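You operate a simulated robot arm through the tools that you are given. There is no shell and no other tool. Be economical: measure what you need, move in short steps, check, and stop when the job is done.

You run a simulated two-armed robot. Do the job below in one go: nothing can be reset, and whatever is moved stays where it is left.

TASK
Vent the filter, then pump about 20 litres into the spool with the JOG button.
Fine: run the vent tap till water shows and shut it; zero the flow meter, open the spool valve, and shut it at the end; spill nothing. Where these are worked on the way, their far stop is far enough and under half their travel is too little: spool valve.
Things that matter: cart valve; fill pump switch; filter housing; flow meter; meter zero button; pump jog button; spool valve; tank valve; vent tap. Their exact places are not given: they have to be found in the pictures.

The check looks at the end state, three seconds after you hand in, the way a careful person would. Anything else that was tipped, shoved, dropped, spilled or broken makes it a failure.

THE ROBOT
Two 7-joint arms with fingered hands on one trunk, on a base that drives. Base frame: it is fixed to the floor where the robot stands at the start and does not move with it; the origin is under the middle of the robot, x ahead of it, y to its left, z up. Lengths are in mm, angles in rad, forces in N, time in s.
The left shoulder is at the start at [21, 170, 1473], the right one opposite. With the tool pointing down near the work surface each hand reaches from about 180 to 720 mm from the robot's upright axis, wherever it stands, measured 20 degrees to its own side. Places, roughly: cart valve [800, -600, 1100]; fill pump switch [800, -600, 1400]; filter housing [600, 100, 800]; flow meter [800, -200, 1400]; meter zero button [800, -400, 1400]; pump jog button [800, -800, 1400]; spool valve [800, -800, 1100]; tank valve [800, -400, 1100]; vent tap [800, 0, 1100]. Payload 4 kg a hand.
The TCP of each hand is the grasp point between the finger pads, 26 mm short of the fingertips. In the tool frame z runs along the fingers and y along their closing line. Largest opening 132 mm; the body of the gripper starts 73 mm behind the TCP. The gripper is a hand of 4 fingers: y runs from the thumb to the fingers, the wrist lies at [0, 0, -224] in the tool frame.
Orientation is that of the tool frame in the base frame, as a unit quaternion [x, y, z, w]. With the fingers straight down and closing along the base's y, the tool's x points along the base's -x, its y along +y and its z along -z.

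THE INTERFACE
- The arms move only by the tool servo_tool. It takes "left_commands", "right_commands" or both (then of equal length, played together; a hand with none holds still); each is a list that holds one entry, the list of rows, each a list of 6 numbers: the shift along the tool's x, y, z in mm, then the turn, a rotation vector about the tool's x, y, z in rad. In form: [[[x, y, z, wx, wy, wz], ...]]. A call has 1 to 10 rows; each row shifts and turns the commanded pose from where the row before left it, along the tool's axes as they then stand. Each row takes 0.2 s and may step no farther than 50 mm and 0.15 rad from the row before; otherwise, the whole call is refused. A pose out of reach is approached as far as the arm can. The call stops where the force on the tool passes 50 N (or 10 N more than at its start, if that is more) or the arm is blocked; 0.2 s more then pass. In this call time passes only in rows, and 0.2 s behind the last. The reply holds the time, the measured pose of the TCP, the force on the tool along the base axes, the opening and the grip force, in the units named above and with some noise, with the torque about the TCP (base axes, N m) and any sound that the robot's microphone picked up, and new pictures: "pictures" is both (left out), scene, wrist or none (wrist: the cameras of the hands that moved).
- Cameras (640 x 400 px; columns grow to the right, rows downward): "scene" is now at [104.6, -30.2, 1673.7]; the picture's right is [-0.40, -0.92, 0.00], its down [-0.45, 0.19, -0.87] and it looks along [0.80, -0.35, -0.49] (base axes); focal length 214 px, centre (320, 200). "left" rides on the left gripper at [-68, 2, -97] in its tool frame; the picture's right is [-0.02, -1.00, 0.00], its down [0.82, -0.02, -0.58] and it looks along [0.58, -0.01, 0.82] (tool axes); focal length 270 px, centre (320, 200). "right" rides on the right gripper at [68, 2, -97] in its tool frame; the picture's right is [-0.02, 1.00, 0.00], its down [-0.82, -0.02, -0.58] and it looks along [-0.58, -0.01, 0.82] (tool axes); focal length 270 px, centre (320, 200).
- raise_lower(by): slides the trunk up (or, below 0, down) by that many mm; the arms and the scene camera ride with it, the base frame stays. It gives what a move gives, with no picture.
- base_move(legs): drives the robot by 1 to 6 legs, each [ahead, turn to the left] in mm and rad, along the robot's own axes; the way and the turn of a leg run together, so that a leg with both is an arc; at most 1500 mm and 3.142 rad a leg. The arms and the cameras ride along, it lands a little off, and it stops where it bumps. It gives what a move gives, and a new picture of the scene camera.
- finger_targets(finger1, finger2, finger3, thumb_bend, hand): sets how far each is bent, from 0 (flat) to 1 (curled in); at 0.3 the hand is open as for a grip, at 0.7 the pads meet at the TCP. One left out holds its place. A second passes; each finger stops where it meets its share of the squeeze, and holds until it gets a number again. It is the only way to open and close the hand. It gives what a move gives, with no picture; readings hold the bend of each and the force on the fingers (four entries, about 0 where the hand has none), thumb and palm.
- pan_tilt(pan, tilt): turns the head with the scene camera to pan (to the left, within 1.501 rad either way) and tilt (down, from -0.506 to 1.204), counted from straight ahead of the robot. It gives what a move gives, and a new picture of the scene camera.
- locate(camera, pixels): for up to 12 pixels [column, row] of the newest picture of that camera ("zoom" is the newest enlarged one), the place [x, y, z] in the base frame of the surface seen there, good to about 2 mm, but the place of the scene camera against the robot may be out by one fixed shift of up to 25 mm in any direction. The clock stands still meanwhile.
- zoom(camera, box): a new picture of the part [left, top, right, bottom] of that camera's present view, enlarged. The clock stands still meanwhile.
- job_done(): hands the job in; it is judged then, once.

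Work in short steps. Measure before you move; look again where a grasp or a placing could have gone wrong, and mend it. You have 80 turns and 260 pictures in all, those below and enlarged ones among them. Open the grippers and draw the arms clear of the work before you hand the job in, unless the task says otherwise; then end with one line.

The tools are called by a JSON object that holds its "method" and its "body". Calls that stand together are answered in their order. servo_tool: Moves the arms, as the interface text tells. Its arguments: {"type":"object","properties":{"left_commands":{"type":"array","items":{"type":"array","items":{"type":"array","items":{"type":"number"}}}},"right_commands":{"type":"array","items":{"type":"array","items":{"type":"array","items":{"type":"number"}}}},"pictures":{"type":"string","enum":["both","scene","wrist","none"]}},"required":[]} The other tools are called the same way: raise_lower (by) slides the trunk up or down; finger_targets (finger1, finger2, finger3, thumb_bend, hand) moves the fingers one by one; base_move (legs) drives the base; pan_tilt (pan, tilt) turns the head that bears the scene camera; locate (camera, pixels) gives the place of the surface under pixels of a picture; zoom (camera, box) takes an enlarged picture of a part of a camera's view; job_done () hands the job in.

At the start:

```text
clock: 0.0
left_ee_pos: [326.9, -11.5, 1633.1]
left_tool_rot: [0.0, 1.0, 0.001, -0.001]
left_force: [-0.8, 0.1, 1.0]
left_moment: [0.01, 0.0, -0.01]
left_opening: 132.1
left_finger_force: 0.0
left_shape: jaw
left_bend: [0.3, 0.3, 0.3, 0.3]
left_finger forces: [0.0, 0.0, 0.0, 0.0, 0.1, 0.1]
right_ee_pos: [315.6, -350.3, 1553.5]
right_tool_rot: [0.0, 1.0, 0.001, 0.0]
right_force: [-0.2, 0.7, 0.6]
right_moment: [-0.01, 0.02, -0.02]
right_opening: 131.7
right_finger_force: 0.1
right_shape: jaw
right_bend: [0.3, 0.3, 0.3, 0.3]
right_finger forces: [0.0, 0.1, 0.1, 0.0, 0.1, 0.0]
trunk travel left (down, up): [-700.0, 55.0]
robot x, y, heading: [-2.5, 0.5, 0.004]
head pan, tilt: [-0.408, 0.511]
```

scene: 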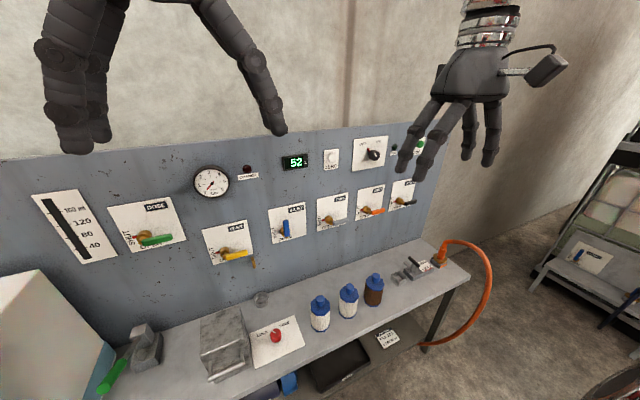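
right: 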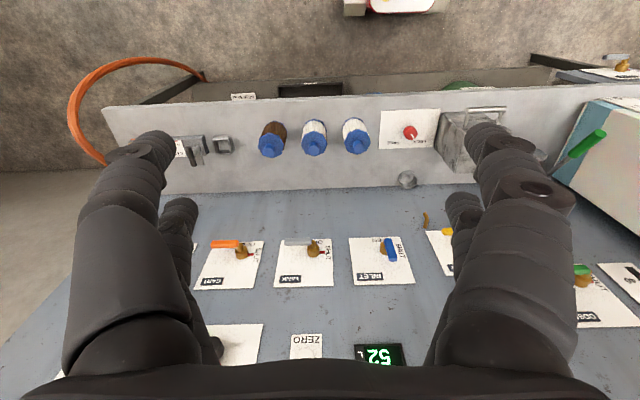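
left: 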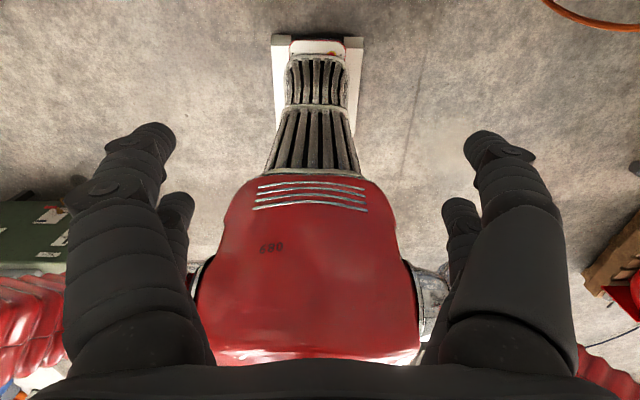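

The panel shows valves, meter reading 52, and knobs. I zoom in on the parts to read labels.

{"method": "zoom", "body": {"camera": "scene", "box": [180, 130, 310, 280]}}

{"method": "zoom", "body": {"camera": "scene", "box": [260, 120, 440, 250]}}

{"method": "zoom", "body": {"camera": "scene", "box": [0, 170, 200, 400]}}

{"method": "zoom", "body": {"camera": "scene", "box": [190, 230, 500, 400]}}

```text
2.67 times, centred on (245, 205) of scene
```

zoom: 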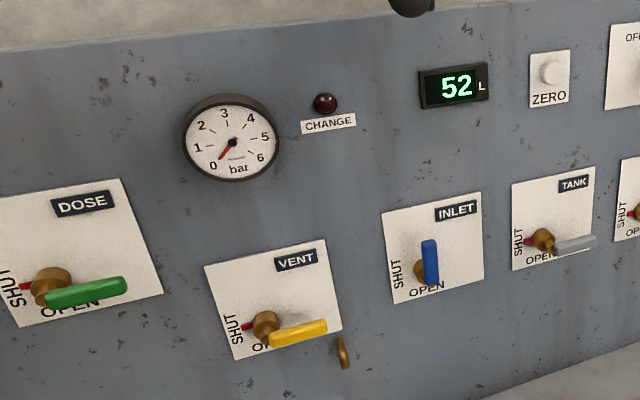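

```text
3.08 times, centred on (350, 185) of scene
```

zoom: 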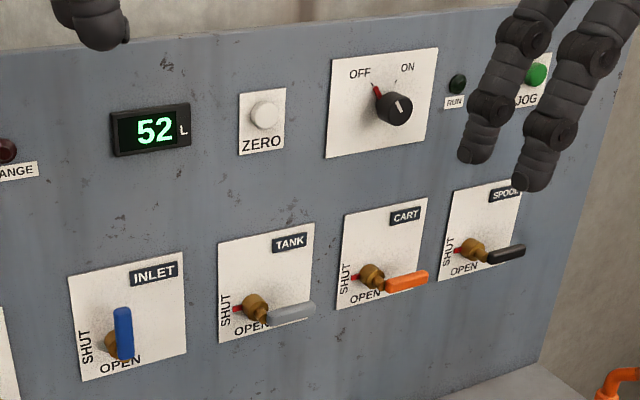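

```text
1.74 times, centred on (100, 285) of scene
```

zoom: 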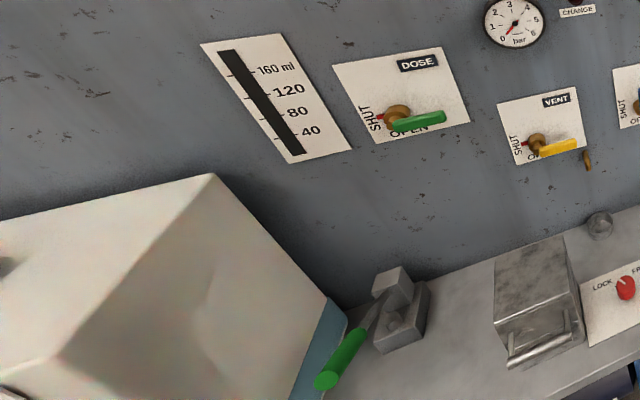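

```text
2.06 times, centred on (345, 315) of scene
```

zoom: 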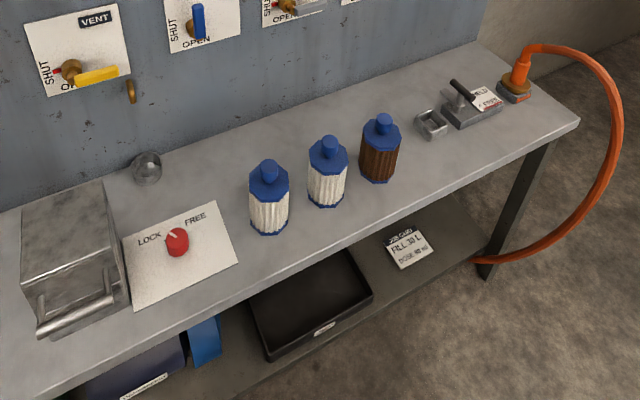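

I measure positions of the panel items in the scene picture and the same ones in the right wrist picture to find the scene camera's shift.

{"method": "locate", "body": {"camera": "scene", "pixels": [[229, 251], [245, 254], [254, 262], [262, 299], [285, 229], [335, 222], [367, 213], [400, 202], [333, 158], [294, 162], [220, 215], [374, 155]]}}

{"method": "locate", "body": {"camera": "right", "pixels": [[239, 250], [225, 244], [313, 248], [298, 242], [386, 252], [390, 248], [424, 222], [407, 180], [380, 355], [305, 348], [313, 140], [410, 132]]}}

{"method": "zoom", "body": {"camera": "right", "box": [180, 190, 480, 380]}}

```text
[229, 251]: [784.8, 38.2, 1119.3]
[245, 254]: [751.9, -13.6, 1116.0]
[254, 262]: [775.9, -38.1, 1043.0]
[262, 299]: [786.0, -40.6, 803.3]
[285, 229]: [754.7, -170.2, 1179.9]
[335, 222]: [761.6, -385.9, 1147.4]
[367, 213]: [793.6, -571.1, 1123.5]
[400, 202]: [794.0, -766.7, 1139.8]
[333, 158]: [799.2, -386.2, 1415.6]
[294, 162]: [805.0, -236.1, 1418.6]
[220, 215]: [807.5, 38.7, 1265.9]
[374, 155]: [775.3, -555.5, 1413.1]
```

```text
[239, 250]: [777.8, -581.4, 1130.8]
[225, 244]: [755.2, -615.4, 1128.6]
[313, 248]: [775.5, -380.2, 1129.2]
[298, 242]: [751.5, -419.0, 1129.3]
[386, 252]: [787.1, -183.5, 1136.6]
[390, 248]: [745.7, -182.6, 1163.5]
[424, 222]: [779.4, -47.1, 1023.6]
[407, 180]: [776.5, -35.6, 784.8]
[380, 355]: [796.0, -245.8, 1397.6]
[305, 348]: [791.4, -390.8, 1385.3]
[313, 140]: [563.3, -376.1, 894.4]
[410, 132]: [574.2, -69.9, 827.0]
```

```text
2.11 times, centred on (330, 285) of right
```

zoom: 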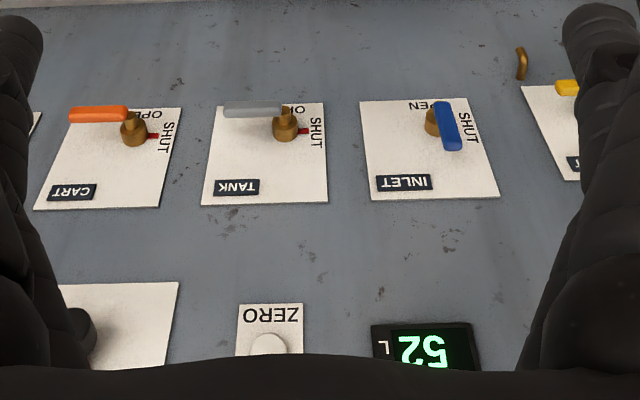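

The valves' axes sit near x≈780, vent at y≈40, spool at y≈-770, so one stance at about y=-400 should serve all. I check the floor and obstacles to the right before driving.

{"method": "pan_tilt", "body": {"pan": -1.3, "tilt": 0.6}}

{"method": "locate", "body": {"camera": "right", "pixels": [[300, 102], [430, 95], [120, 120], [345, 95], [400, 50], [195, 150]]}}

```text
clock: 1.2
left_ee_pos: [327.2, -11.2, 1633.6]
left_tool_rot: [-0.001, 1.0, 0.0, -0.001]
left_force: [0.0, 0.0, 0.2]
left_moment: [0.0, -0.01, 0.0]
left_opening: 131.9
left_finger_force: 0.0
left_shape: jaw
left_bend: [0.3, 0.3, 0.3, 0.3]
left_finger forces: [0.0, 0.0, 0.0, 0.0, 0.1, 0.0]
right_ee_pos: [314.6, -351.9, 1553.7]
right_tool_rot: [0.0, 1.0, 0.0, 0.0]
right_force: [0.6, -0.5, 0.0]
right_moment: [0.02, 0.03, 0.03]
right_opening: 131.9
right_finger_force: 0.0
right_shape: jaw
right_bend: [0.3, 0.3, 0.3, 0.3]
right_finger forces: [0.0, 0.0, 0.0, 0.0, 0.0, 0.0]
trunk travel left (down, up): [-700.0, 55.0]
robot x, y, heading: [0.8, -0.4, 0.001]
head pan, tilt: [-1.3, 0.6]
```

scene: 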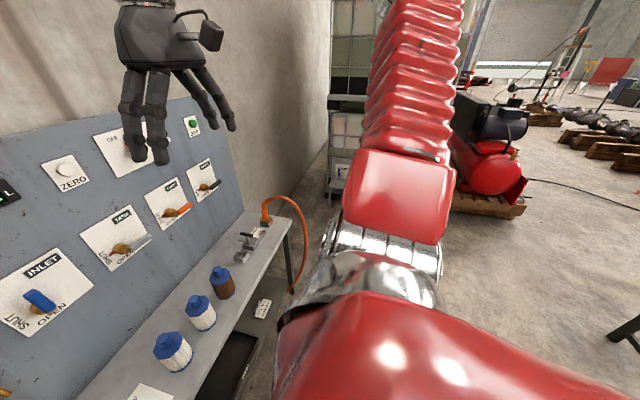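

```text
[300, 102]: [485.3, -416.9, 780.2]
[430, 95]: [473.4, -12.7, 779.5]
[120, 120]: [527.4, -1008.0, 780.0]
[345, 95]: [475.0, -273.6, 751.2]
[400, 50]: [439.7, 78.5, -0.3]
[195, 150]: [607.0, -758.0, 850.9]
```

Bench front edge is at x≈475. I measure the obstacles to the right (IBC rack, compressor, hose).

{"method": "locate", "body": {"camera": "scene", "pixels": [[340, 195], [500, 205], [305, 235], [296, 290], [192, 126], [207, 186], [194, 185]]}}

```text
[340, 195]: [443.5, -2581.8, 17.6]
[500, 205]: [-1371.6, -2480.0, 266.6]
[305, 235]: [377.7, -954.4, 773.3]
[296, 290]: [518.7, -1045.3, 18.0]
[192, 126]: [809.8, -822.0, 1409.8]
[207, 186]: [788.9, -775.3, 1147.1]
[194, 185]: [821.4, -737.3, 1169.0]
```

Floor is free to the right. I drive: turn right, 400 ahead, turn back.

{"method": "base_move", "body": {"legs": [[0, -1.571], [400, 0], [0, 1.571]]}}

{"method": "pan_tilt", "body": {"pan": 0, "tilt": 0.5}}

```text
clock: 4.7
left_ee_pos: [54.0, -327.5, 1635.0]
left_tool_rot: [0.636, 0.772, -0.001, -0.001]
left_force: [-1.1, 0.7, -0.1]
left_moment: [-0.01, 0.01, 0.02]
left_opening: 132.1
left_finger_force: 0.1
left_shape: jaw
left_bend: [0.3, 0.3, 0.3, 0.3]
left_finger forces: [0.0, 0.0, 0.1, 0.1, 0.1, 0.0]
right_ee_pos: [-283.3, -378.8, 1555.1]
right_tool_rot: [0.637, 0.771, 0.0, -0.001]
right_force: [0.7, 0.7, -0.8]
right_moment: [0.0, -0.05, 0.01]
right_opening: 131.9
right_finger_force: 0.2
right_shape: jaw
right_bend: [0.3, 0.3, 0.3, 0.3]
right_finger forces: [0.0, 0.1, 0.1, 0.0, 0.1, 0.0]
trunk travel left (down, up): [-700.0, 55.0]
robot x, y, heading: [62.6, 9.4, -1.418]
head pan, tilt: [-1.3, 0.6]
stopped in leg 1: the robot was blocked; the commanded pose is now the measured one
```

scene: 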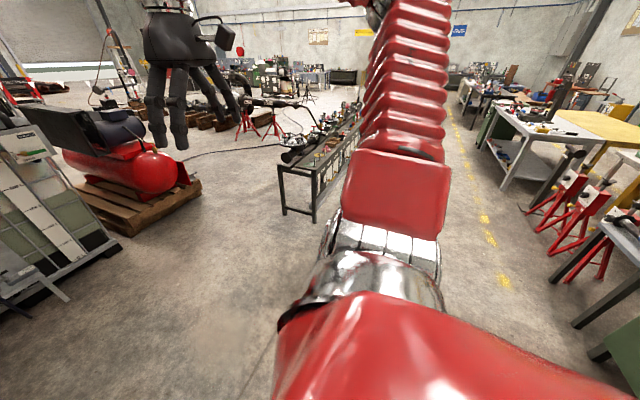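

```text
clock: 6.2
left_ee_pos: [55.1, -328.3, 1634.6]
left_tool_rot: [0.636, 0.771, 0.0, -0.002]
left_force: [0.2, 0.0, 0.3]
left_moment: [-0.01, 0.02, 0.02]
left_opening: 131.8
left_finger_force: 0.1
left_shape: jaw
left_bend: [0.3, 0.3, 0.3, 0.3]
left_finger forces: [0.0, 0.1, 0.0, 0.1, 0.0, 0.0]
right_ee_pos: [-280.4, -379.5, 1554.5]
right_tool_rot: [0.636, 0.772, -0.001, -0.001]
right_force: [0.2, -0.3, 0.1]
right_moment: [0.02, 0.0, 0.01]
right_opening: 132.1
right_finger_force: 0.1
right_shape: jaw
right_bend: [0.3, 0.3, 0.3, 0.3]
right_finger forces: [0.0, 0.0, 0.0, 0.0, 0.0, 0.0]
trunk travel left (down, up): [-700.0, 55.0]
robot x, y, heading: [61.0, 7.9, -1.419]
head pan, tilt: [0.0, 0.499]
```

scene: 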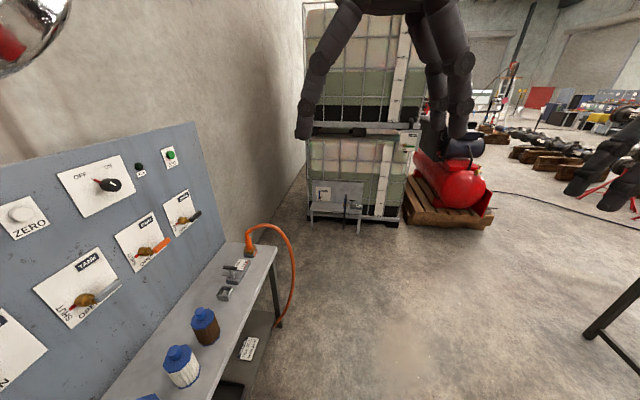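

The turn was blocked at heading -1.42. I look down-left toward the bench to see what touches.

{"method": "pan_tilt", "body": {"pan": 0.8, "tilt": 1.2}}

{"method": "pan_tilt", "body": {"pan": 1.5, "tilt": 0.9}}

```text
clock: 7.3
left_ee_pos: [54.3, -328.3, 1634.6]
left_tool_rot: [0.637, 0.771, -0.001, -0.001]
left_force: [-0.2, -0.9, 0.3]
left_moment: [0.02, -0.04, 0.0]
left_opening: 132.1
left_finger_force: 0.1
left_shape: jaw
left_bend: [0.3, 0.3, 0.3, 0.3]
left_finger forces: [0.1, 0.0, 0.1, 0.0, 0.0, 0.0]
right_ee_pos: [-283.1, -380.5, 1555.3]
right_tool_rot: [0.636, 0.771, -0.001, -0.001]
right_force: [0.7, 0.0, 0.8]
right_moment: [0.01, -0.01, 0.03]
right_opening: 131.9
right_finger_force: 0.1
right_shape: jaw
right_bend: [0.3, 0.3, 0.3, 0.3]
right_finger forces: [0.0, 0.0, 0.0, 0.0, 0.0, 0.1]
trunk travel left (down, up): [-700.0, 55.0]
robot x, y, heading: [60.1, 8.3, -1.418]
head pan, tilt: [0.799, 1.201]
```

scene: 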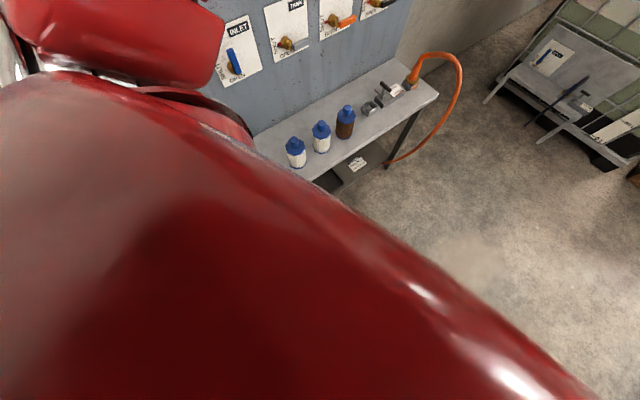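

```text
clock: 8.4
left_ee_pos: [54.6, -328.2, 1634.6]
left_tool_rot: [0.636, 0.772, -0.001, -0.001]
left_force: [-0.2, -0.1, 0.0]
left_moment: [0.0, 0.0, 0.02]
left_opening: 132.2
left_finger_force: 0.1
left_shape: jaw
left_bend: [0.3, 0.3, 0.3, 0.3]
left_finger forces: [0.1, 0.1, 0.0, 0.1, 0.0, 0.1]
right_ee_pos: [-281.6, -380.5, 1554.6]
right_tool_rot: [0.636, 0.771, -0.001, -0.001]
right_force: [0.2, -0.3, -0.3]
right_moment: [-0.02, 0.0, 0.03]
right_opening: 132.0
right_finger_force: 0.1
right_shape: jaw
right_bend: [0.3, 0.3, 0.3, 0.3]
right_finger forces: [0.0, 0.1, 0.1, 0.0, 0.0, 0.1]
trunk travel left (down, up): [-700.0, 55.0]
robot x, y, heading: [61.3, 10.4, -1.416]
head pan, tilt: [1.499, 0.901]
```

scene: 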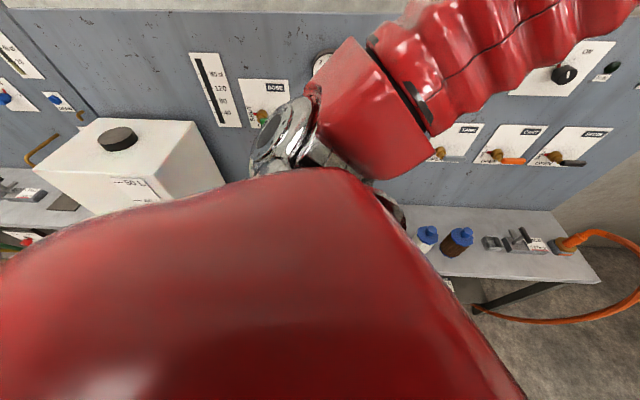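

Cause unclear, probably the base footprint against the bench. I check the space behind with the hand cameras before undoing the turn.

{"method": "zoom", "body": {"camera": "left", "box": [0, 0, 640, 400]}}

{"method": "pan_tilt", "body": {"pan": -1.5, "tilt": 0.9}}

```text
1.00 times, centred on (320, 200) of left
```

zoom: 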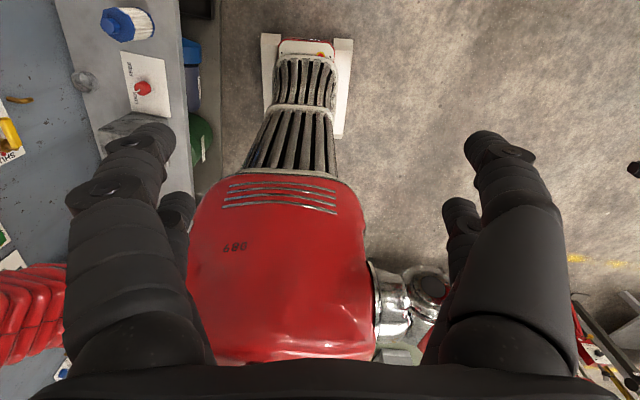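

```text
clock: 11.0
left_ee_pos: [54.9, -328.6, 1635.5]
left_tool_rot: [0.636, 0.772, -0.001, -0.001]
left_force: [0.2, 0.5, -0.3]
left_moment: [-0.01, 0.02, -0.01]
left_opening: 132.1
left_finger_force: 0.1
left_shape: jaw
left_bend: [0.3, 0.3, 0.3, 0.3]
left_finger forces: [0.0, 0.1, 0.0, 0.1, 0.0, 0.0]
right_ee_pos: [-282.7, -379.5, 1554.4]
right_tool_rot: [0.637, 0.771, 0.0, -0.001]
right_force: [-0.1, -0.9, -0.2]
right_moment: [0.02, -0.02, 0.04]
right_opening: 132.1
right_finger_force: 0.1
right_shape: jaw
right_bend: [0.3, 0.3, 0.3, 0.3]
right_finger forces: [0.1, 0.1, 0.0, 0.1, 0.0, 0.0]
trunk travel left (down, up): [-700.0, 55.0]
robot x, y, heading: [60.1, 10.8, -1.42]
head pan, tilt: [-1.499, 0.901]
```

scene: 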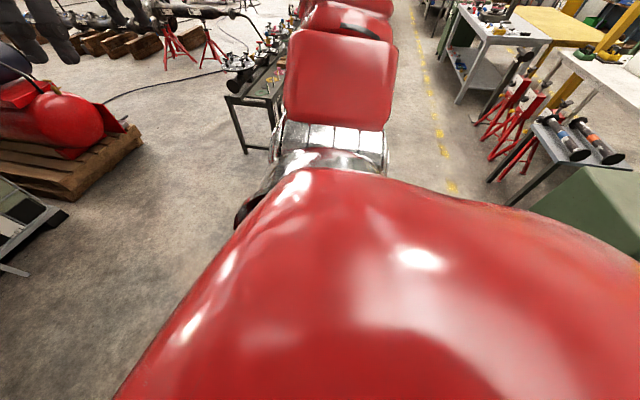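

A green cabinet stands at the right, around (590,210). I locate it and other near objects.

{"method": "locate", "body": {"camera": "scene", "pixels": [[560, 205], [600, 185], [630, 240], [510, 204], [270, 145], [545, 150], [250, 95]]}}

{"method": "locate", "body": {"camera": "left", "pixels": [[200, 60], [210, 140], [270, 60], [345, 120], [410, 270], [385, 355], [300, 42], [190, 100]]}}

```text
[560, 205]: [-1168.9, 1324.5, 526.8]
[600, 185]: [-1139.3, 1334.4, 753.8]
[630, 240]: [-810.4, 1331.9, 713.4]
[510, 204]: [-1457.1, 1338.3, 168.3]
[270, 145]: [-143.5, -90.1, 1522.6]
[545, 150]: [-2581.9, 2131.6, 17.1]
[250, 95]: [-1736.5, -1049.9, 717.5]
```

```text
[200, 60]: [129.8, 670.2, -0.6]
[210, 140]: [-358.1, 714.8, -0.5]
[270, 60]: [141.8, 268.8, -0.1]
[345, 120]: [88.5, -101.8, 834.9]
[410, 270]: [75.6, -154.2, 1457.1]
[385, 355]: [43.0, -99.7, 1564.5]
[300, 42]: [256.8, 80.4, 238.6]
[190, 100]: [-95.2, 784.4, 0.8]
```

The left wrist zoom is the current view; I locate the base corners and bench-side objects in it.

{"method": "locate", "body": {"camera": "zoom", "pixels": [[264, 42], [270, 100], [345, 45], [340, 130], [190, 60], [198, 100], [205, 140], [180, 30], [208, 125], [300, 42]]}}

{"method": "pan_tilt", "body": {"pan": 1.5, "tilt": 0.3}}

```text
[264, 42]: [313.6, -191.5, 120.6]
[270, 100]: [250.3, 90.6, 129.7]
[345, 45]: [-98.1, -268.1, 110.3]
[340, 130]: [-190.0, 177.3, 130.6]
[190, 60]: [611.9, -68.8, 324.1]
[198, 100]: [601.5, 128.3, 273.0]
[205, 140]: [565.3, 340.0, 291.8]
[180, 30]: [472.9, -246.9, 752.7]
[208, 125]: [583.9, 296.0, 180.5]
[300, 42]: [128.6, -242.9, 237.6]
```

```text
clock: 13.6
left_ee_pos: [54.5, -327.6, 1634.7]
left_tool_rot: [0.636, 0.772, 0.0, -0.001]
left_force: [-0.1, -0.8, -0.3]
left_moment: [0.02, 0.01, 0.02]
left_opening: 132.0
left_finger_force: 0.0
left_shape: jaw
left_bend: [0.3, 0.3, 0.3, 0.3]
left_finger forces: [0.1, 0.0, 0.0, 0.0, 0.0, 0.1]
right_ee_pos: [-283.5, -379.3, 1554.6]
right_tool_rot: [0.636, 0.771, 0.0, -0.001]
right_force: [0.6, 0.1, 0.0]
right_moment: [-0.01, 0.0, -0.01]
right_opening: 132.2
right_finger_force: 0.1
right_shape: jaw
right_bend: [0.3, 0.3, 0.3, 0.3]
right_finger forces: [0.0, 0.1, 0.1, 0.0, 0.0, 0.0]
trunk travel left (down, up): [-700.0, 55.0]
robot x, y, heading: [60.0, 13.3, -1.416]
head pan, tilt: [1.499, 0.3]
```

scene: 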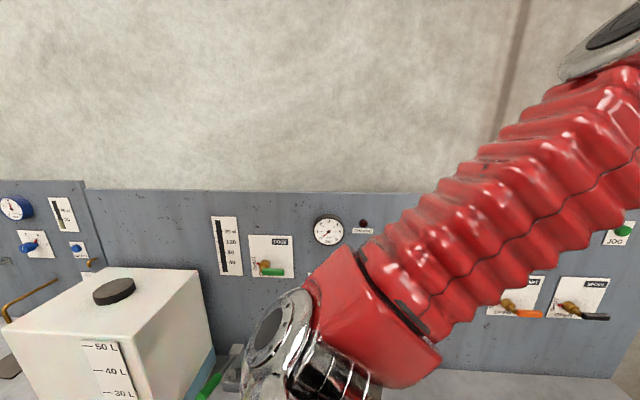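

I check whether the left elbow (chrome, (290,350)) is touching the white container or anything.

{"method": "locate", "body": {"camera": "scene", "pixels": [[250, 370], [275, 300], [320, 370], [215, 370], [195, 280], [150, 300], [30, 320], [345, 260], [430, 350], [120, 270]]}}

```text
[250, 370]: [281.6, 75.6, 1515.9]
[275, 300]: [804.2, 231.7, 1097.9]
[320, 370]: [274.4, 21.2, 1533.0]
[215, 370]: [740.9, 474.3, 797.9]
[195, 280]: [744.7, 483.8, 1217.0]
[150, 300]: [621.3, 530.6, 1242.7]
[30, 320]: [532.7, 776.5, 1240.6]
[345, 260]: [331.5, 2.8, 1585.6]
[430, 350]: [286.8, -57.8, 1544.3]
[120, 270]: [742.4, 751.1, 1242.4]
```

No contact is visible near the arm or base. I leave sideways by driving ahead along the free floor (toward -y), away from whatever blocks.

{"method": "base_move", "body": {"legs": [[250, 0]]}}

```text
clock: 15.4
left_ee_pos: [91.4, -575.4, 1634.3]
left_tool_rot: [0.637, 0.771, -0.001, -0.002]
left_force: [0.6, -0.4, 0.3]
left_moment: [0.04, -0.02, 0.0]
left_opening: 132.0
left_finger_force: 0.1
left_shape: jaw
left_bend: [0.3, 0.3, 0.3, 0.3]
left_finger forces: [0.0, 0.0, 0.0, 0.0, 0.0, 0.0]
right_ee_pos: [-244.1, -627.5, 1554.6]
right_tool_rot: [0.638, 0.77, 0.001, -0.002]
right_force: [0.4, 0.3, -1.3]
right_moment: [0.0, -0.01, -0.02]
right_opening: 131.9
right_finger_force: 0.0
right_shape: jaw
right_bend: [0.3, 0.3, 0.3, 0.3]
right_finger forces: [0.0, 0.0, 0.0, 0.0, 0.1, 0.1]
trunk travel left (down, up): [-700.0, 55.0]
robot x, y, heading: [98.7, -236.5, -1.424]
head pan, tilt: [1.499, 0.3]
```

scene: 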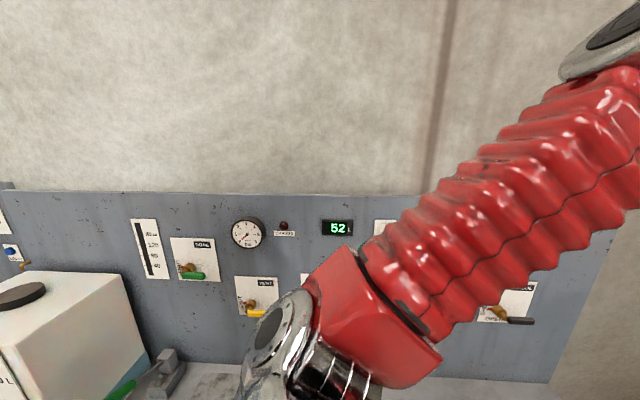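

Moving freely. I arc ahead 160 with slight right turn, then turn left to face the panel.

{"method": "base_move", "body": {"legs": [[160, -0.3], [0, 1.72]]}}

{"method": "pan_tilt", "body": {"pan": 0, "tilt": 0.5}}

```text
clock: 20.9
left_ee_pos: [437.3, -467.9, 1635.5]
left_tool_rot: [-0.004, 1.0, 0.001, -0.001]
left_force: [-0.8, 0.6, -0.7]
left_moment: [-0.04, 0.09, 0.0]
left_opening: 131.7
left_finger_force: 0.0
left_shape: jaw
left_bend: [0.3, 0.3, 0.3, 0.3]
left_finger forces: [0.0, 0.0, 0.0, 0.0, 0.0, 0.0]
right_ee_pos: [426.5, -808.5, 1555.8]
right_tool_rot: [-0.003, 1.0, 0.0, -0.002]
right_force: [-0.9, -0.6, -0.1]
right_moment: [0.02, 0.01, -0.02]
right_opening: 131.9
right_finger_force: 0.2
right_shape: jaw
right_bend: [0.3, 0.3, 0.3, 0.3]
right_finger forces: [0.0, 0.1, 0.0, 0.0, 0.1, 0.1]
trunk travel left (down, up): [-700.0, 55.0]
robot x, y, heading: [101.1, -456.5, -0.016]
head pan, tilt: [1.499, 0.3]
stopped in leg 2: the robot was blocked; the commanded pose is now the measured one
```

scene: 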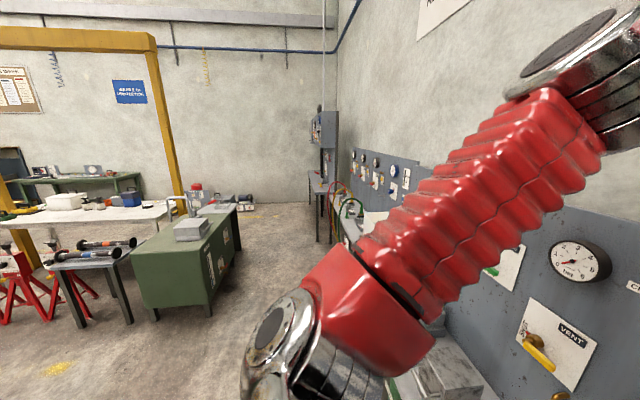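

```text
clock: 22.5
left_ee_pos: [435.7, -467.8, 1635.5]
left_tool_rot: [-0.004, 1.0, 0.0, 0.0]
left_force: [0.1, 0.6, -0.3]
left_moment: [-0.01, -0.01, -0.01]
left_opening: 132.1
left_finger_force: 0.0
left_shape: jaw
left_bend: [0.3, 0.3, 0.3, 0.3]
left_finger forces: [0.1, 0.1, 0.0, 0.1, 0.0, 0.0]
right_ee_pos: [425.0, -808.5, 1556.0]
right_tool_rot: [-0.004, 1.0, 0.0, -0.002]
right_force: [1.0, 0.2, 0.2]
right_moment: [0.01, 0.06, -0.01]
right_opening: 132.2
right_finger_force: 0.0
right_shape: jaw
right_bend: [0.3, 0.3, 0.3, 0.3]
right_finger forces: [0.1, 0.0, 0.0, 0.0, 0.0, 0.0]
trunk travel left (down, up): [-700.0, 55.0]
robot x, y, heading: [98.8, -462.3, -0.016]
head pan, tilt: [0.0, 0.499]
```

scene: 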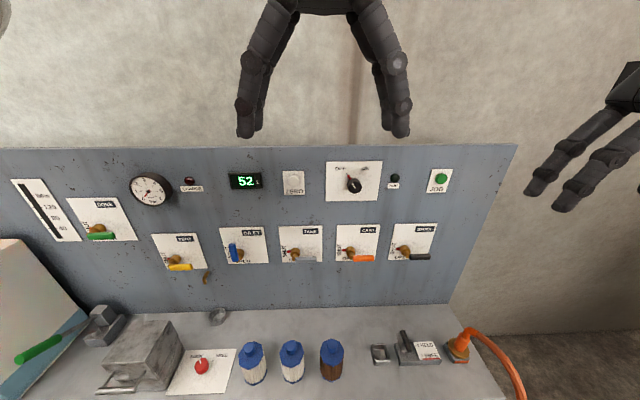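

The robot now stands at (99,-460) facing the panel, good for all items. I lower the trunk 250 and pinch both hands to a closed pointer to see the shape.

{"method": "raise_lower", "body": {"by": -250}}

{"method": "finger_targets", "body": {"hand": "right", "finger1": 0.7, "finger2": 0.7, "finger3": 0.7, "thumb_bend": 0.7}}

{"method": "finger_targets", "body": {"hand": "left", "finger1": 0.7, "finger2": 0.7, "finger3": 0.7, "thumb_bend": 0.7}}

{"method": "servo_tool", "body": {"left_commands": [[[0, 0, 0, 0, 0.15, 0]]], "right_commands": [[[0, 0, 0, 0, 0.15, 0]]], "pictures": "both"}}

```text
clock: 25.1
left_ee_pos: [434.4, -467.7, 1384.9]
left_tool_rot: [-0.004, 1.0, 0.0, 0.001]
left_force: [0.0, -0.3, 1.1]
left_moment: [-0.03, 0.01, 0.01]
left_opening: 132.0
left_finger_force: 0.1
left_shape: jaw
left_bend: [0.3, 0.3, 0.3, 0.3]
left_finger forces: [0.0, 0.1, 0.0, 0.0, 0.0, 0.0]
right_ee_pos: [425.5, -808.8, 1305.6]
right_tool_rot: [-0.003, 1.0, 0.0, -0.001]
right_force: [0.6, 1.0, 0.5]
right_moment: [0.01, -0.01, 0.03]
right_opening: 132.2
right_finger_force: 0.1
right_shape: jaw
right_bend: [0.3, 0.3, 0.3, 0.3]
right_finger forces: [0.0, 0.0, 0.1, 0.1, 0.0, 0.0]
trunk travel left (down, up): [-450.0, 305.0]
robot x, y, heading: [102.9, -459.4, -0.016]
head pan, tilt: [0.0, 0.499]
```

```text
clock: 26.1
left_ee_pos: [435.3, -468.9, 1385.1]
left_tool_rot: [-0.003, 1.0, 0.0, -0.001]
left_force: [0.4, -0.2, 0.0]
left_moment: [0.01, 0.01, 0.02]
left_opening: 131.7
left_finger_force: 0.1
left_shape: jaw
left_bend: [0.3, 0.3, 0.3, 0.3]
left_finger forces: [0.1, 0.1, 0.0, 0.0, 0.1, 0.1]
right_ee_pos: [425.2, -808.3, 1305.4]
right_tool_rot: [-0.004, 1.0, -0.001, -0.002]
right_force: [-1.6, 0.1, -0.1]
right_moment: [0.0, 0.02, 0.0]
right_opening: 1.5
right_finger_force: 0.0
right_shape: fingers
right_bend: [0.7, 0.7, 0.7, 0.7]
right_finger forces: [0.0, 0.0, 0.1, 0.0, 0.0, 0.0]
trunk travel left (down, up): [-450.0, 305.0]
robot x, y, heading: [103.3, -459.8, -0.014]
head pan, tilt: [0.0, 0.499]
```

```text
clock: 27.1
left_ee_pos: [435.5, -467.5, 1384.4]
left_tool_rot: [-0.003, 1.0, -0.001, -0.001]
left_force: [-1.3, -0.3, 0.2]
left_moment: [-0.01, 0.01, 0.03]
left_opening: 1.7
left_finger_force: 0.1
left_shape: fingers
left_bend: [0.7, 0.7, 0.7, 0.7]
left_finger forces: [0.1, 0.0, 0.0, 0.0, 0.0, 0.0]
right_ee_pos: [424.8, -807.6, 1304.9]
right_tool_rot: [-0.004, 1.0, 0.0, -0.001]
right_force: [0.6, -0.1, -0.7]
right_moment: [-0.01, 0.02, -0.01]
right_opening: 1.3
right_finger_force: 0.0
right_shape: fingers
right_bend: [0.7, 0.7, 0.7, 0.7]
right_finger forces: [0.1, 0.0, 0.1, 0.0, 0.0, 0.0]
trunk travel left (down, up): [-450.0, 305.0]
robot x, y, heading: [99.2, -459.0, -0.014]
head pan, tilt: [0.0, 0.499]
```

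```text
clock: 27.5
left_ee_pos: [440.4, -467.4, 1383.1]
left_tool_rot: [-0.003, 0.997, 0.0, -0.078]
left_force: [0.5, 0.2, 0.7]
left_moment: [-0.02, 0.06, 0.0]
left_opening: 1.3
left_finger_force: 0.0
left_shape: fingers
left_bend: [0.7, 0.7, 0.7, 0.7]
left_finger forces: [0.1, 0.1, 0.0, 0.0, 0.1, 0.0]
right_ee_pos: [429.4, -808.3, 1305.5]
right_tool_rot: [-0.003, 0.997, 0.0, -0.079]
right_force: [0.0, 0.3, 0.0]
right_moment: [-0.01, 0.1, -0.01]
right_opening: 1.5
right_finger_force: 0.1
right_shape: fingers
right_bend: [0.7, 0.7, 0.7, 0.7]
right_finger forces: [0.0, 0.0, 0.0, 0.1, 0.0, 0.0]
trunk travel left (down, up): [-450.0, 305.0]
robot x, y, heading: [102.3, -458.2, -0.018]
head pan, tilt: [0.0, 0.499]
```

scene: 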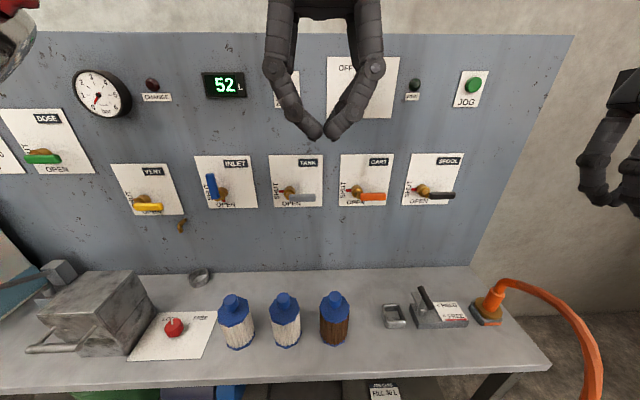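
right: 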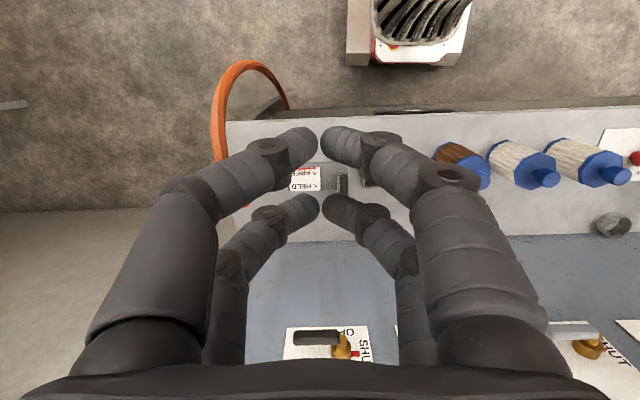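
left: 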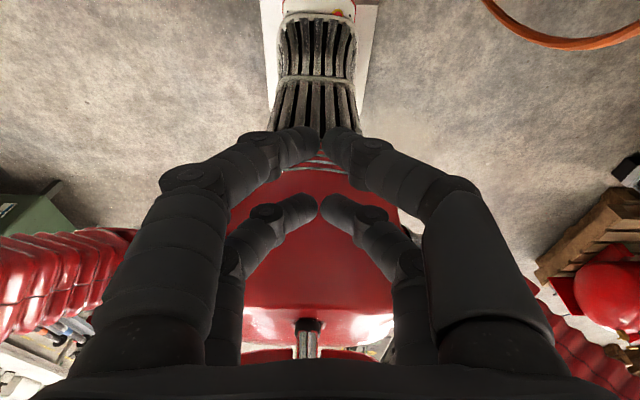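

Tips form a 2×2 cluster; positive turn tips the hand backward, so I turn the other way. I pitch both hands forward (about -y) while advancing slightly.

{"method": "servo_tool", "body": {"left_commands": [[[-19.8, 0, -3, 0, -0.1435, 0], [-20, 0, 0, 0, -0.1435, 0], [-19.8, 0, 2.7, 0, -0.1435, 0], [-19.2, 0, 5.5, 0, -0.1435, 0], [-18.2, 0, 8.2, 0, -0.1435, 0], [-16.9, 0, 10.7, 0, -0.1435, 0], [-15.2, 0, 13, 0, -0.1435, 0], [-13.1, 0, 15.1, 0, -0.1435, 0], [-10.8, 0, 16.8, 0, -0.1435, 0], [-8.3, 0, 18.2, 0, -0.1435, 0]]], "right_commands": [[[-19.8, 0, -3, 0, -0.1435, 0], [-20, 0, 0, 0, -0.1435, 0], [-19.8, 0, 2.7, 0, -0.1435, 0], [-19.2, 0, 5.5, 0, -0.1435, 0], [-18.2, 0, 8.2, 0, -0.1435, 0], [-16.9, 0, 10.7, 0, -0.1435, 0], [-15.2, 0, 13, 0, -0.1435, 0], [-13.1, 0, 15.1, 0, -0.1435, 0], [-10.8, 0, 16.8, 0, -0.1435, 0], [-8.3, 0, 18.2, 0, -0.1435, 0]]], "pictures": "none"}}

{"method": "servo_tool", "body": {"left_commands": [[[0, 0, 0, 0, -0.1435, 0], [0, 0, 0, 0, -0.1435, 0]]], "right_commands": [[[0, 0, 0, 0, -0.1435, 0], [0, 0, 0, 0, -0.1435, 0]]]}}

```text
clock: 29.7
left_ee_pos: [639.3, -468.1, 1383.5]
left_tool_rot: [-0.002, 0.801, 0.002, 0.598]
left_force: [0.9, 0.2, -0.5]
left_moment: [-0.03, 0.0, -0.01]
left_opening: 1.6
left_finger_force: 0.1
left_shape: fingers
left_bend: [0.7, 0.7, 0.7, 0.7]
left_finger forces: [0.0, 0.0, 0.1, 0.0, 0.0, 0.0]
right_ee_pos: [628.6, -805.7, 1301.7]
right_tool_rot: [-0.002, 0.802, 0.003, 0.598]
right_force: [0.0, -0.7, 0.1]
right_moment: [-0.02, -0.02, 0.02]
right_opening: 1.3
right_finger_force: 0.0
right_shape: fingers
right_bend: [0.7, 0.7, 0.7, 0.7]
right_finger forces: [0.0, 0.0, 0.1, 0.1, 0.1, 0.1]
trunk travel left (down, up): [-450.0, 305.0]
robot x, y, heading: [103.4, -463.3, -0.018]
head pan, tilt: [0.0, 0.499]
```

```text
clock: 30.3
left_ee_pos: [633.1, -465.4, 1388.0]
left_tool_rot: [-0.003, 0.705, 0.002, 0.709]
left_force: [-1.2, 0.4, 0.2]
left_moment: [0.0, 0.05, -0.01]
left_opening: 1.3
left_finger_force: 0.1
left_shape: fingers
left_bend: [0.7, 0.7, 0.7, 0.7]
left_finger forces: [0.0, 0.1, 0.0, 0.0, 0.0, 0.0]
right_ee_pos: [619.2, -804.7, 1321.9]
right_tool_rot: [-0.003, 0.696, 0.002, 0.718]
right_force: [2.1, 0.4, -5.6]
right_moment: [0.05, -0.57, -0.06]
right_opening: 1.4
right_finger_force: 0.0
right_shape: fingers
right_bend: [0.7, 0.7, 0.7, 0.7]
right_finger forces: [0.0, 0.0, 0.0, 0.0, 0.1, 0.0]
trunk travel left (down, up): [-450.0, 305.0]
robot x, y, heading: [102.2, -462.3, -0.015]
head pan, tilt: [0.0, 0.499]
```

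scene: 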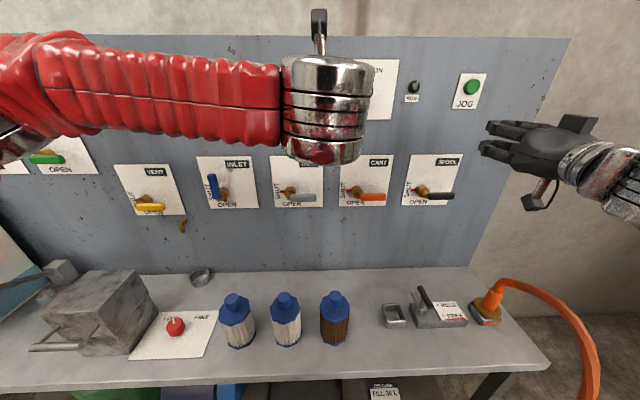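
right: 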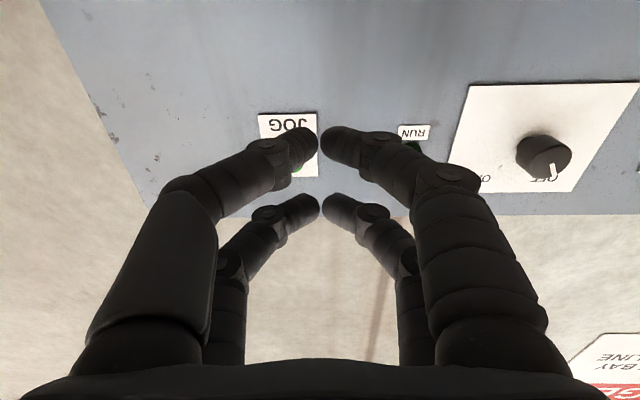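
left: 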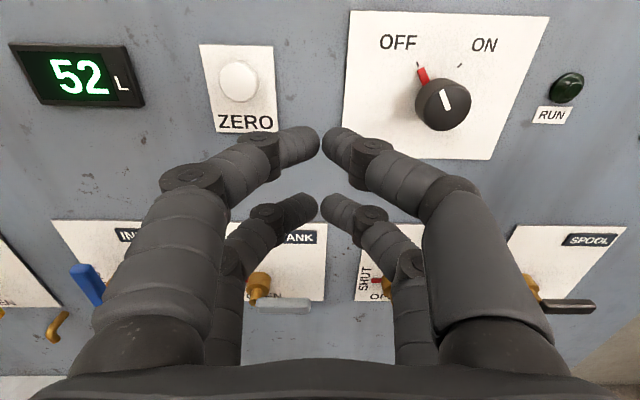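

The left camera gives a good view. I locate zero button, meter, hubs and handles in the left picture; and jog in the right picture.

{"method": "locate", "body": {"camera": "left", "pixels": [[239, 78], [210, 120], [257, 284], [258, 275], [300, 306], [255, 306], [82, 270], [95, 300], [48, 340], [590, 305], [532, 280], [545, 308]]}}

{"method": "locate", "body": {"camera": "right", "pixels": [[296, 168], [270, 120], [283, 135], [310, 122]]}}

{"method": "locate", "body": {"camera": "scene", "pixels": [[471, 87], [142, 200], [135, 208], [160, 207], [421, 189], [428, 195], [453, 196], [184, 226], [200, 278], [287, 190], [300, 197], [285, 198]]}}

{"method": "zoom", "body": {"camera": "scene", "box": [100, 140, 260, 300]}}

{"method": "zoom", "body": {"camera": "scene", "box": [390, 60, 510, 220]}}

```text
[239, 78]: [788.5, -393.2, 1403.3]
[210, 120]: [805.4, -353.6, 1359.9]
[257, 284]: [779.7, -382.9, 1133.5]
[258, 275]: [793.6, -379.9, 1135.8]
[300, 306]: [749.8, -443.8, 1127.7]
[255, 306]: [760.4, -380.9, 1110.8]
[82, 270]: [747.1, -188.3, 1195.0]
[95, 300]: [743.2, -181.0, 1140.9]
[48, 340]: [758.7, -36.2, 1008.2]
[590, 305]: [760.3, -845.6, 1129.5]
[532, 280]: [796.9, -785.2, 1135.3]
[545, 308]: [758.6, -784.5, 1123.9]
```

```text
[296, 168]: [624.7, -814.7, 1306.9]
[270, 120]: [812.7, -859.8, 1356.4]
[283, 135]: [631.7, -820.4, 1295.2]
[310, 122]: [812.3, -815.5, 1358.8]
```

```text
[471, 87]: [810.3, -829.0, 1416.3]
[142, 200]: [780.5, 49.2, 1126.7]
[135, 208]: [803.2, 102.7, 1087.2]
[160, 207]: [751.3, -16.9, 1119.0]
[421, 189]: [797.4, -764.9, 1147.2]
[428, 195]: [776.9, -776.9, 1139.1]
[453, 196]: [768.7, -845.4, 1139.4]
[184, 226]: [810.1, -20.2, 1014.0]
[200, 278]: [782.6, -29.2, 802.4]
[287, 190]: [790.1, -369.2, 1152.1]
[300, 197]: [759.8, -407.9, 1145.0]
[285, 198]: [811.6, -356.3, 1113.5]
```

```text
2.50 times, centred on (180, 220) of scene
```

zoom: 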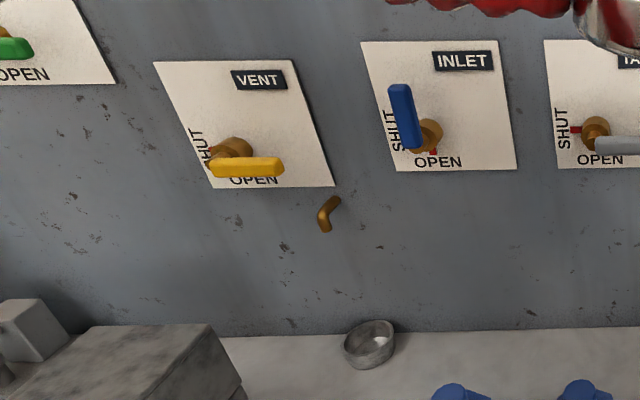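

```text
2.50 times, centred on (450, 140) of scene
```

zoom: 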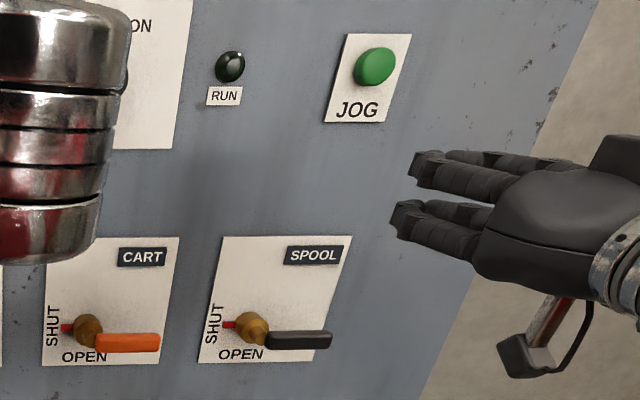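

Vent hub ≈(785,38,1117), handle tip y≈-30, spout at y≈-36 just below, cup beneath it. To get a slim pointer I curl fingers 1 and 3 of the left hand to learn which digits are which.

{"method": "finger_targets", "body": {"hand": "left", "finger1": 1.0}}

{"method": "zoom", "body": {"camera": "left", "box": [0, 0, 640, 400]}}

{"method": "finger_targets", "body": {"hand": "left", "finger2": 1.0}}

{"method": "zoom", "body": {"camera": "left", "box": [0, 0, 640, 400]}}

```text
clock: 31.3
left_ee_pos: [636.8, -466.4, 1383.5]
left_tool_rot: [-0.003, 0.706, 0.002, 0.708]
left_force: [-0.4, 0.2, -0.4]
left_moment: [0.0, 0.01, -0.02]
left_opening: 4.4
left_finger_force: 0.1
left_shape: fingers
left_bend: [0.82, 0.7, 0.7, 0.68]
left_finger forces: [0.1, 0.0, 0.0, 0.0, 0.1, 0.1]
right_ee_pos: [625.6, -806.5, 1305.5]
right_tool_rot: [-0.003, 0.707, 0.003, 0.707]
right_force: [-0.3, -0.4, 0.2]
right_moment: [0.0, 0.0, 0.03]
right_opening: 1.4
right_finger_force: 0.1
right_shape: fingers
right_bend: [0.7, 0.7, 0.7, 0.7]
right_finger forces: [0.0, 0.0, 0.1, 0.0, 0.0, 0.0]
trunk travel left (down, up): [-450.0, 305.0]
robot x, y, heading: [101.7, -460.6, -0.013]
head pan, tilt: [0.0, 0.499]
```

```text
1.00 times, centred on (320, 200) of left
```

zoom: 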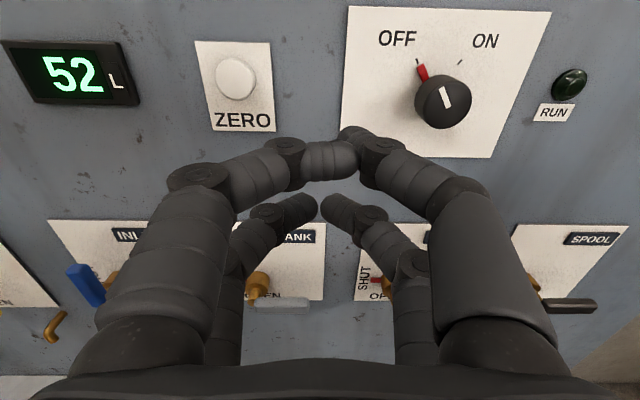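

```text
clock: 32.3
left_ee_pos: [636.6, -467.8, 1384.9]
left_tool_rot: [-0.002, 0.708, 0.003, 0.707]
left_force: [0.3, -1.0, 0.5]
left_moment: [-0.01, 0.01, -0.03]
left_opening: 5.8
left_finger_force: 0.0
left_shape: fingers
left_bend: [0.84, 1.0, 0.69, 0.68]
left_finger forces: [0.0, 0.0, 0.0, 0.1, 0.0, 0.0]
right_ee_pos: [625.4, -806.5, 1305.7]
right_tool_rot: [-0.003, 0.708, 0.002, 0.706]
right_force: [-0.1, -0.4, 0.2]
right_moment: [0.01, 0.0, 0.0]
right_opening: 1.6
right_finger_force: 0.0
right_shape: fingers
right_bend: [0.7, 0.7, 0.7, 0.7]
right_finger forces: [0.0, 0.0, 0.1, 0.1, 0.0, 0.0]
trunk travel left (down, up): [-450.0, 305.0]
robot x, y, heading: [103.0, -462.3, -0.019]
head pan, tilt: [0.0, 0.499]
```

```text
1.00 times, centred on (320, 200) of left
```

zoom: 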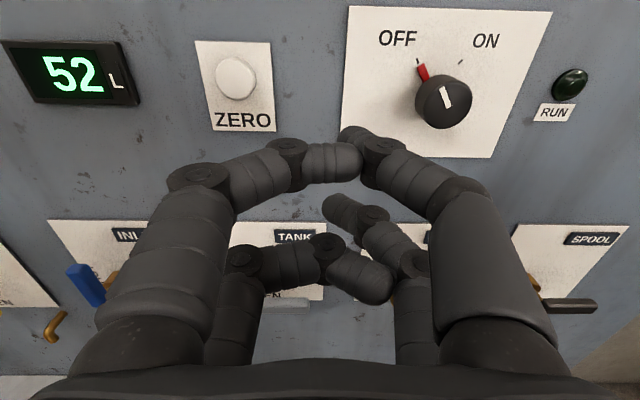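

Finger 1 and thumb are the upper pair, 2 and 3 the lower pair. I keep the upper pair pinched and curl the lower pair.

{"method": "finger_targets", "body": {"hand": "left", "finger1": 0.7, "finger2": 1.0, "finger3": 1.0, "thumb_bend": 0.7}}

{"method": "zoom", "body": {"camera": "left", "box": [0, 0, 640, 400]}}

{"method": "locate", "body": {"camera": "zoom", "pixels": [[314, 145], [328, 143], [265, 140], [375, 145]]}}

```text
clock: 33.3
left_ee_pos: [636.1, -466.6, 1384.1]
left_tool_rot: [-0.002, 0.707, 0.002, 0.707]
left_force: [0.4, 0.0, -0.3]
left_moment: [0.0, -0.01, 0.01]
left_opening: 1.0
left_finger_force: 0.1
left_shape: fingers
left_bend: [0.7, 1.0, 0.87, 0.7]
left_finger forces: [0.0, 0.1, 0.0, 0.0, 0.0, 0.1]
right_ee_pos: [624.7, -806.6, 1304.9]
right_tool_rot: [-0.003, 0.708, 0.003, 0.706]
right_force: [-0.4, 0.1, -0.2]
right_moment: [0.01, -0.01, 0.02]
right_opening: 1.2
right_finger_force: 0.1
right_shape: fingers
right_bend: [0.7, 0.7, 0.7, 0.7]
right_finger forces: [0.0, 0.1, 0.0, 0.1, 0.0, 0.0]
trunk travel left (down, up): [-450.0, 305.0]
robot x, y, heading: [103.0, -461.7, -0.014]
head pan, tilt: [0.0, 0.499]
```

```text
1.00 times, centred on (320, 200) of left
```

zoom: 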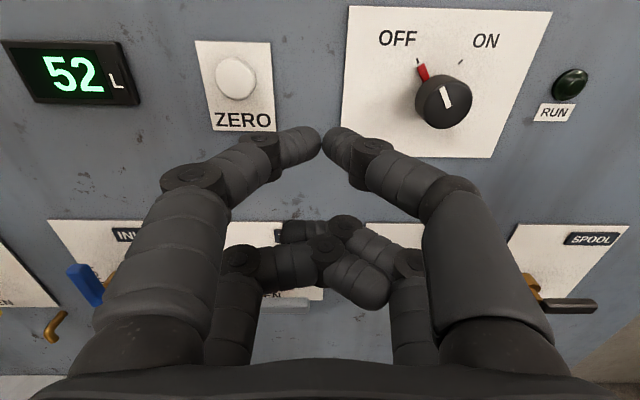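

```text
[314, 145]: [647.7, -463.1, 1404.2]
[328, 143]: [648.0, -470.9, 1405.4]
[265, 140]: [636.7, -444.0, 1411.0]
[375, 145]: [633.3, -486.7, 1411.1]
```

Upper pinch tips are at about TCP+15 ahead, +18 up. I carry the left hand toward the vent, staying 90 mm off the handles.

{"method": "servo_tool", "body": {"left_commands": [[[27, 40, 0, 0, 0, 0], [27, 40, 0, 0, 0, 0], [27, 40, 0, 0, 0, 0], [27, 40, 0, 0, 0, 0], [27, 40, 0, 0, 0, 0], [27, 40, 0, 0, 0, 0], [27, 40, 0, 0, 0, 0], [27, 40, 0, 0, 0, 0], [27, 40, 0, 0, 0, 0], [27, 40, 0, 0, 0, 0]]], "pictures": "both"}}

```text
clock: 35.5
left_ee_pos: [617.5, -175.6, 1297.4]
left_tool_rot: [-0.003, 0.713, 0.002, 0.701]
left_force: [-0.5, 1.1, -0.3]
left_moment: [-0.01, -0.03, -0.04]
left_opening: 0.8
left_finger_force: 0.1
left_shape: fingers
left_bend: [0.7, 1.0, 0.87, 0.7]
left_finger forces: [0.1, 0.1, 0.0, 0.0, 0.1, 0.1]
left hand out of reach, approached as far as the arm can: row 5, 6, 7, 8, 9, 10
right_ee_pos: [624.0, -802.2, 1307.4]
right_tool_rot: [-0.003, 0.707, 0.001, 0.707]
right_force: [0.1, 0.9, 0.1]
right_moment: [0.0, -0.01, -0.04]
right_opening: 1.7
right_finger_force: 0.1
right_shape: fingers
right_bend: [0.7, 0.7, 0.7, 0.7]
right_finger forces: [0.1, 0.0, 0.1, 0.0, 0.0, 0.1]
trunk travel left (down, up): [-450.0, 305.0]
robot x, y, heading: [104.3, -460.7, -0.009]
head pan, tilt: [0.0, 0.499]
```

scene: 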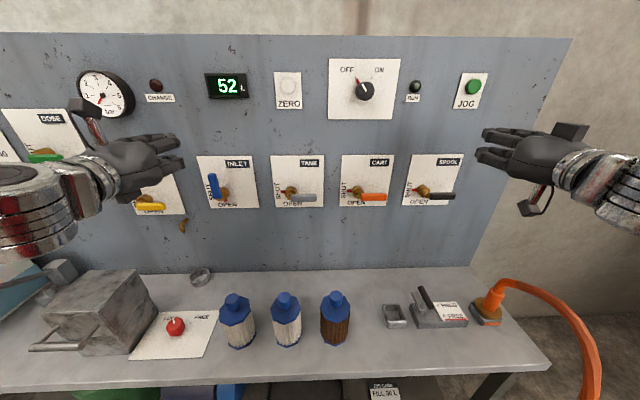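
left: 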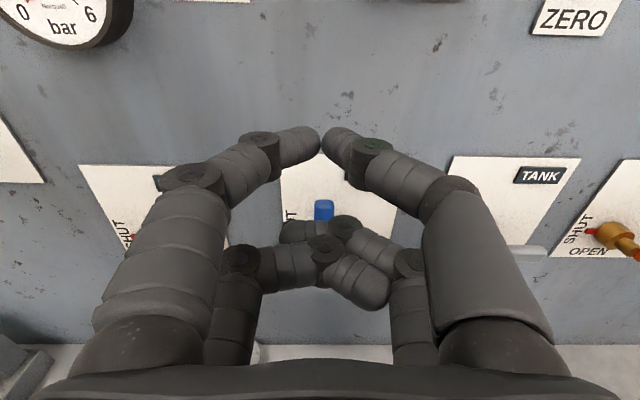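

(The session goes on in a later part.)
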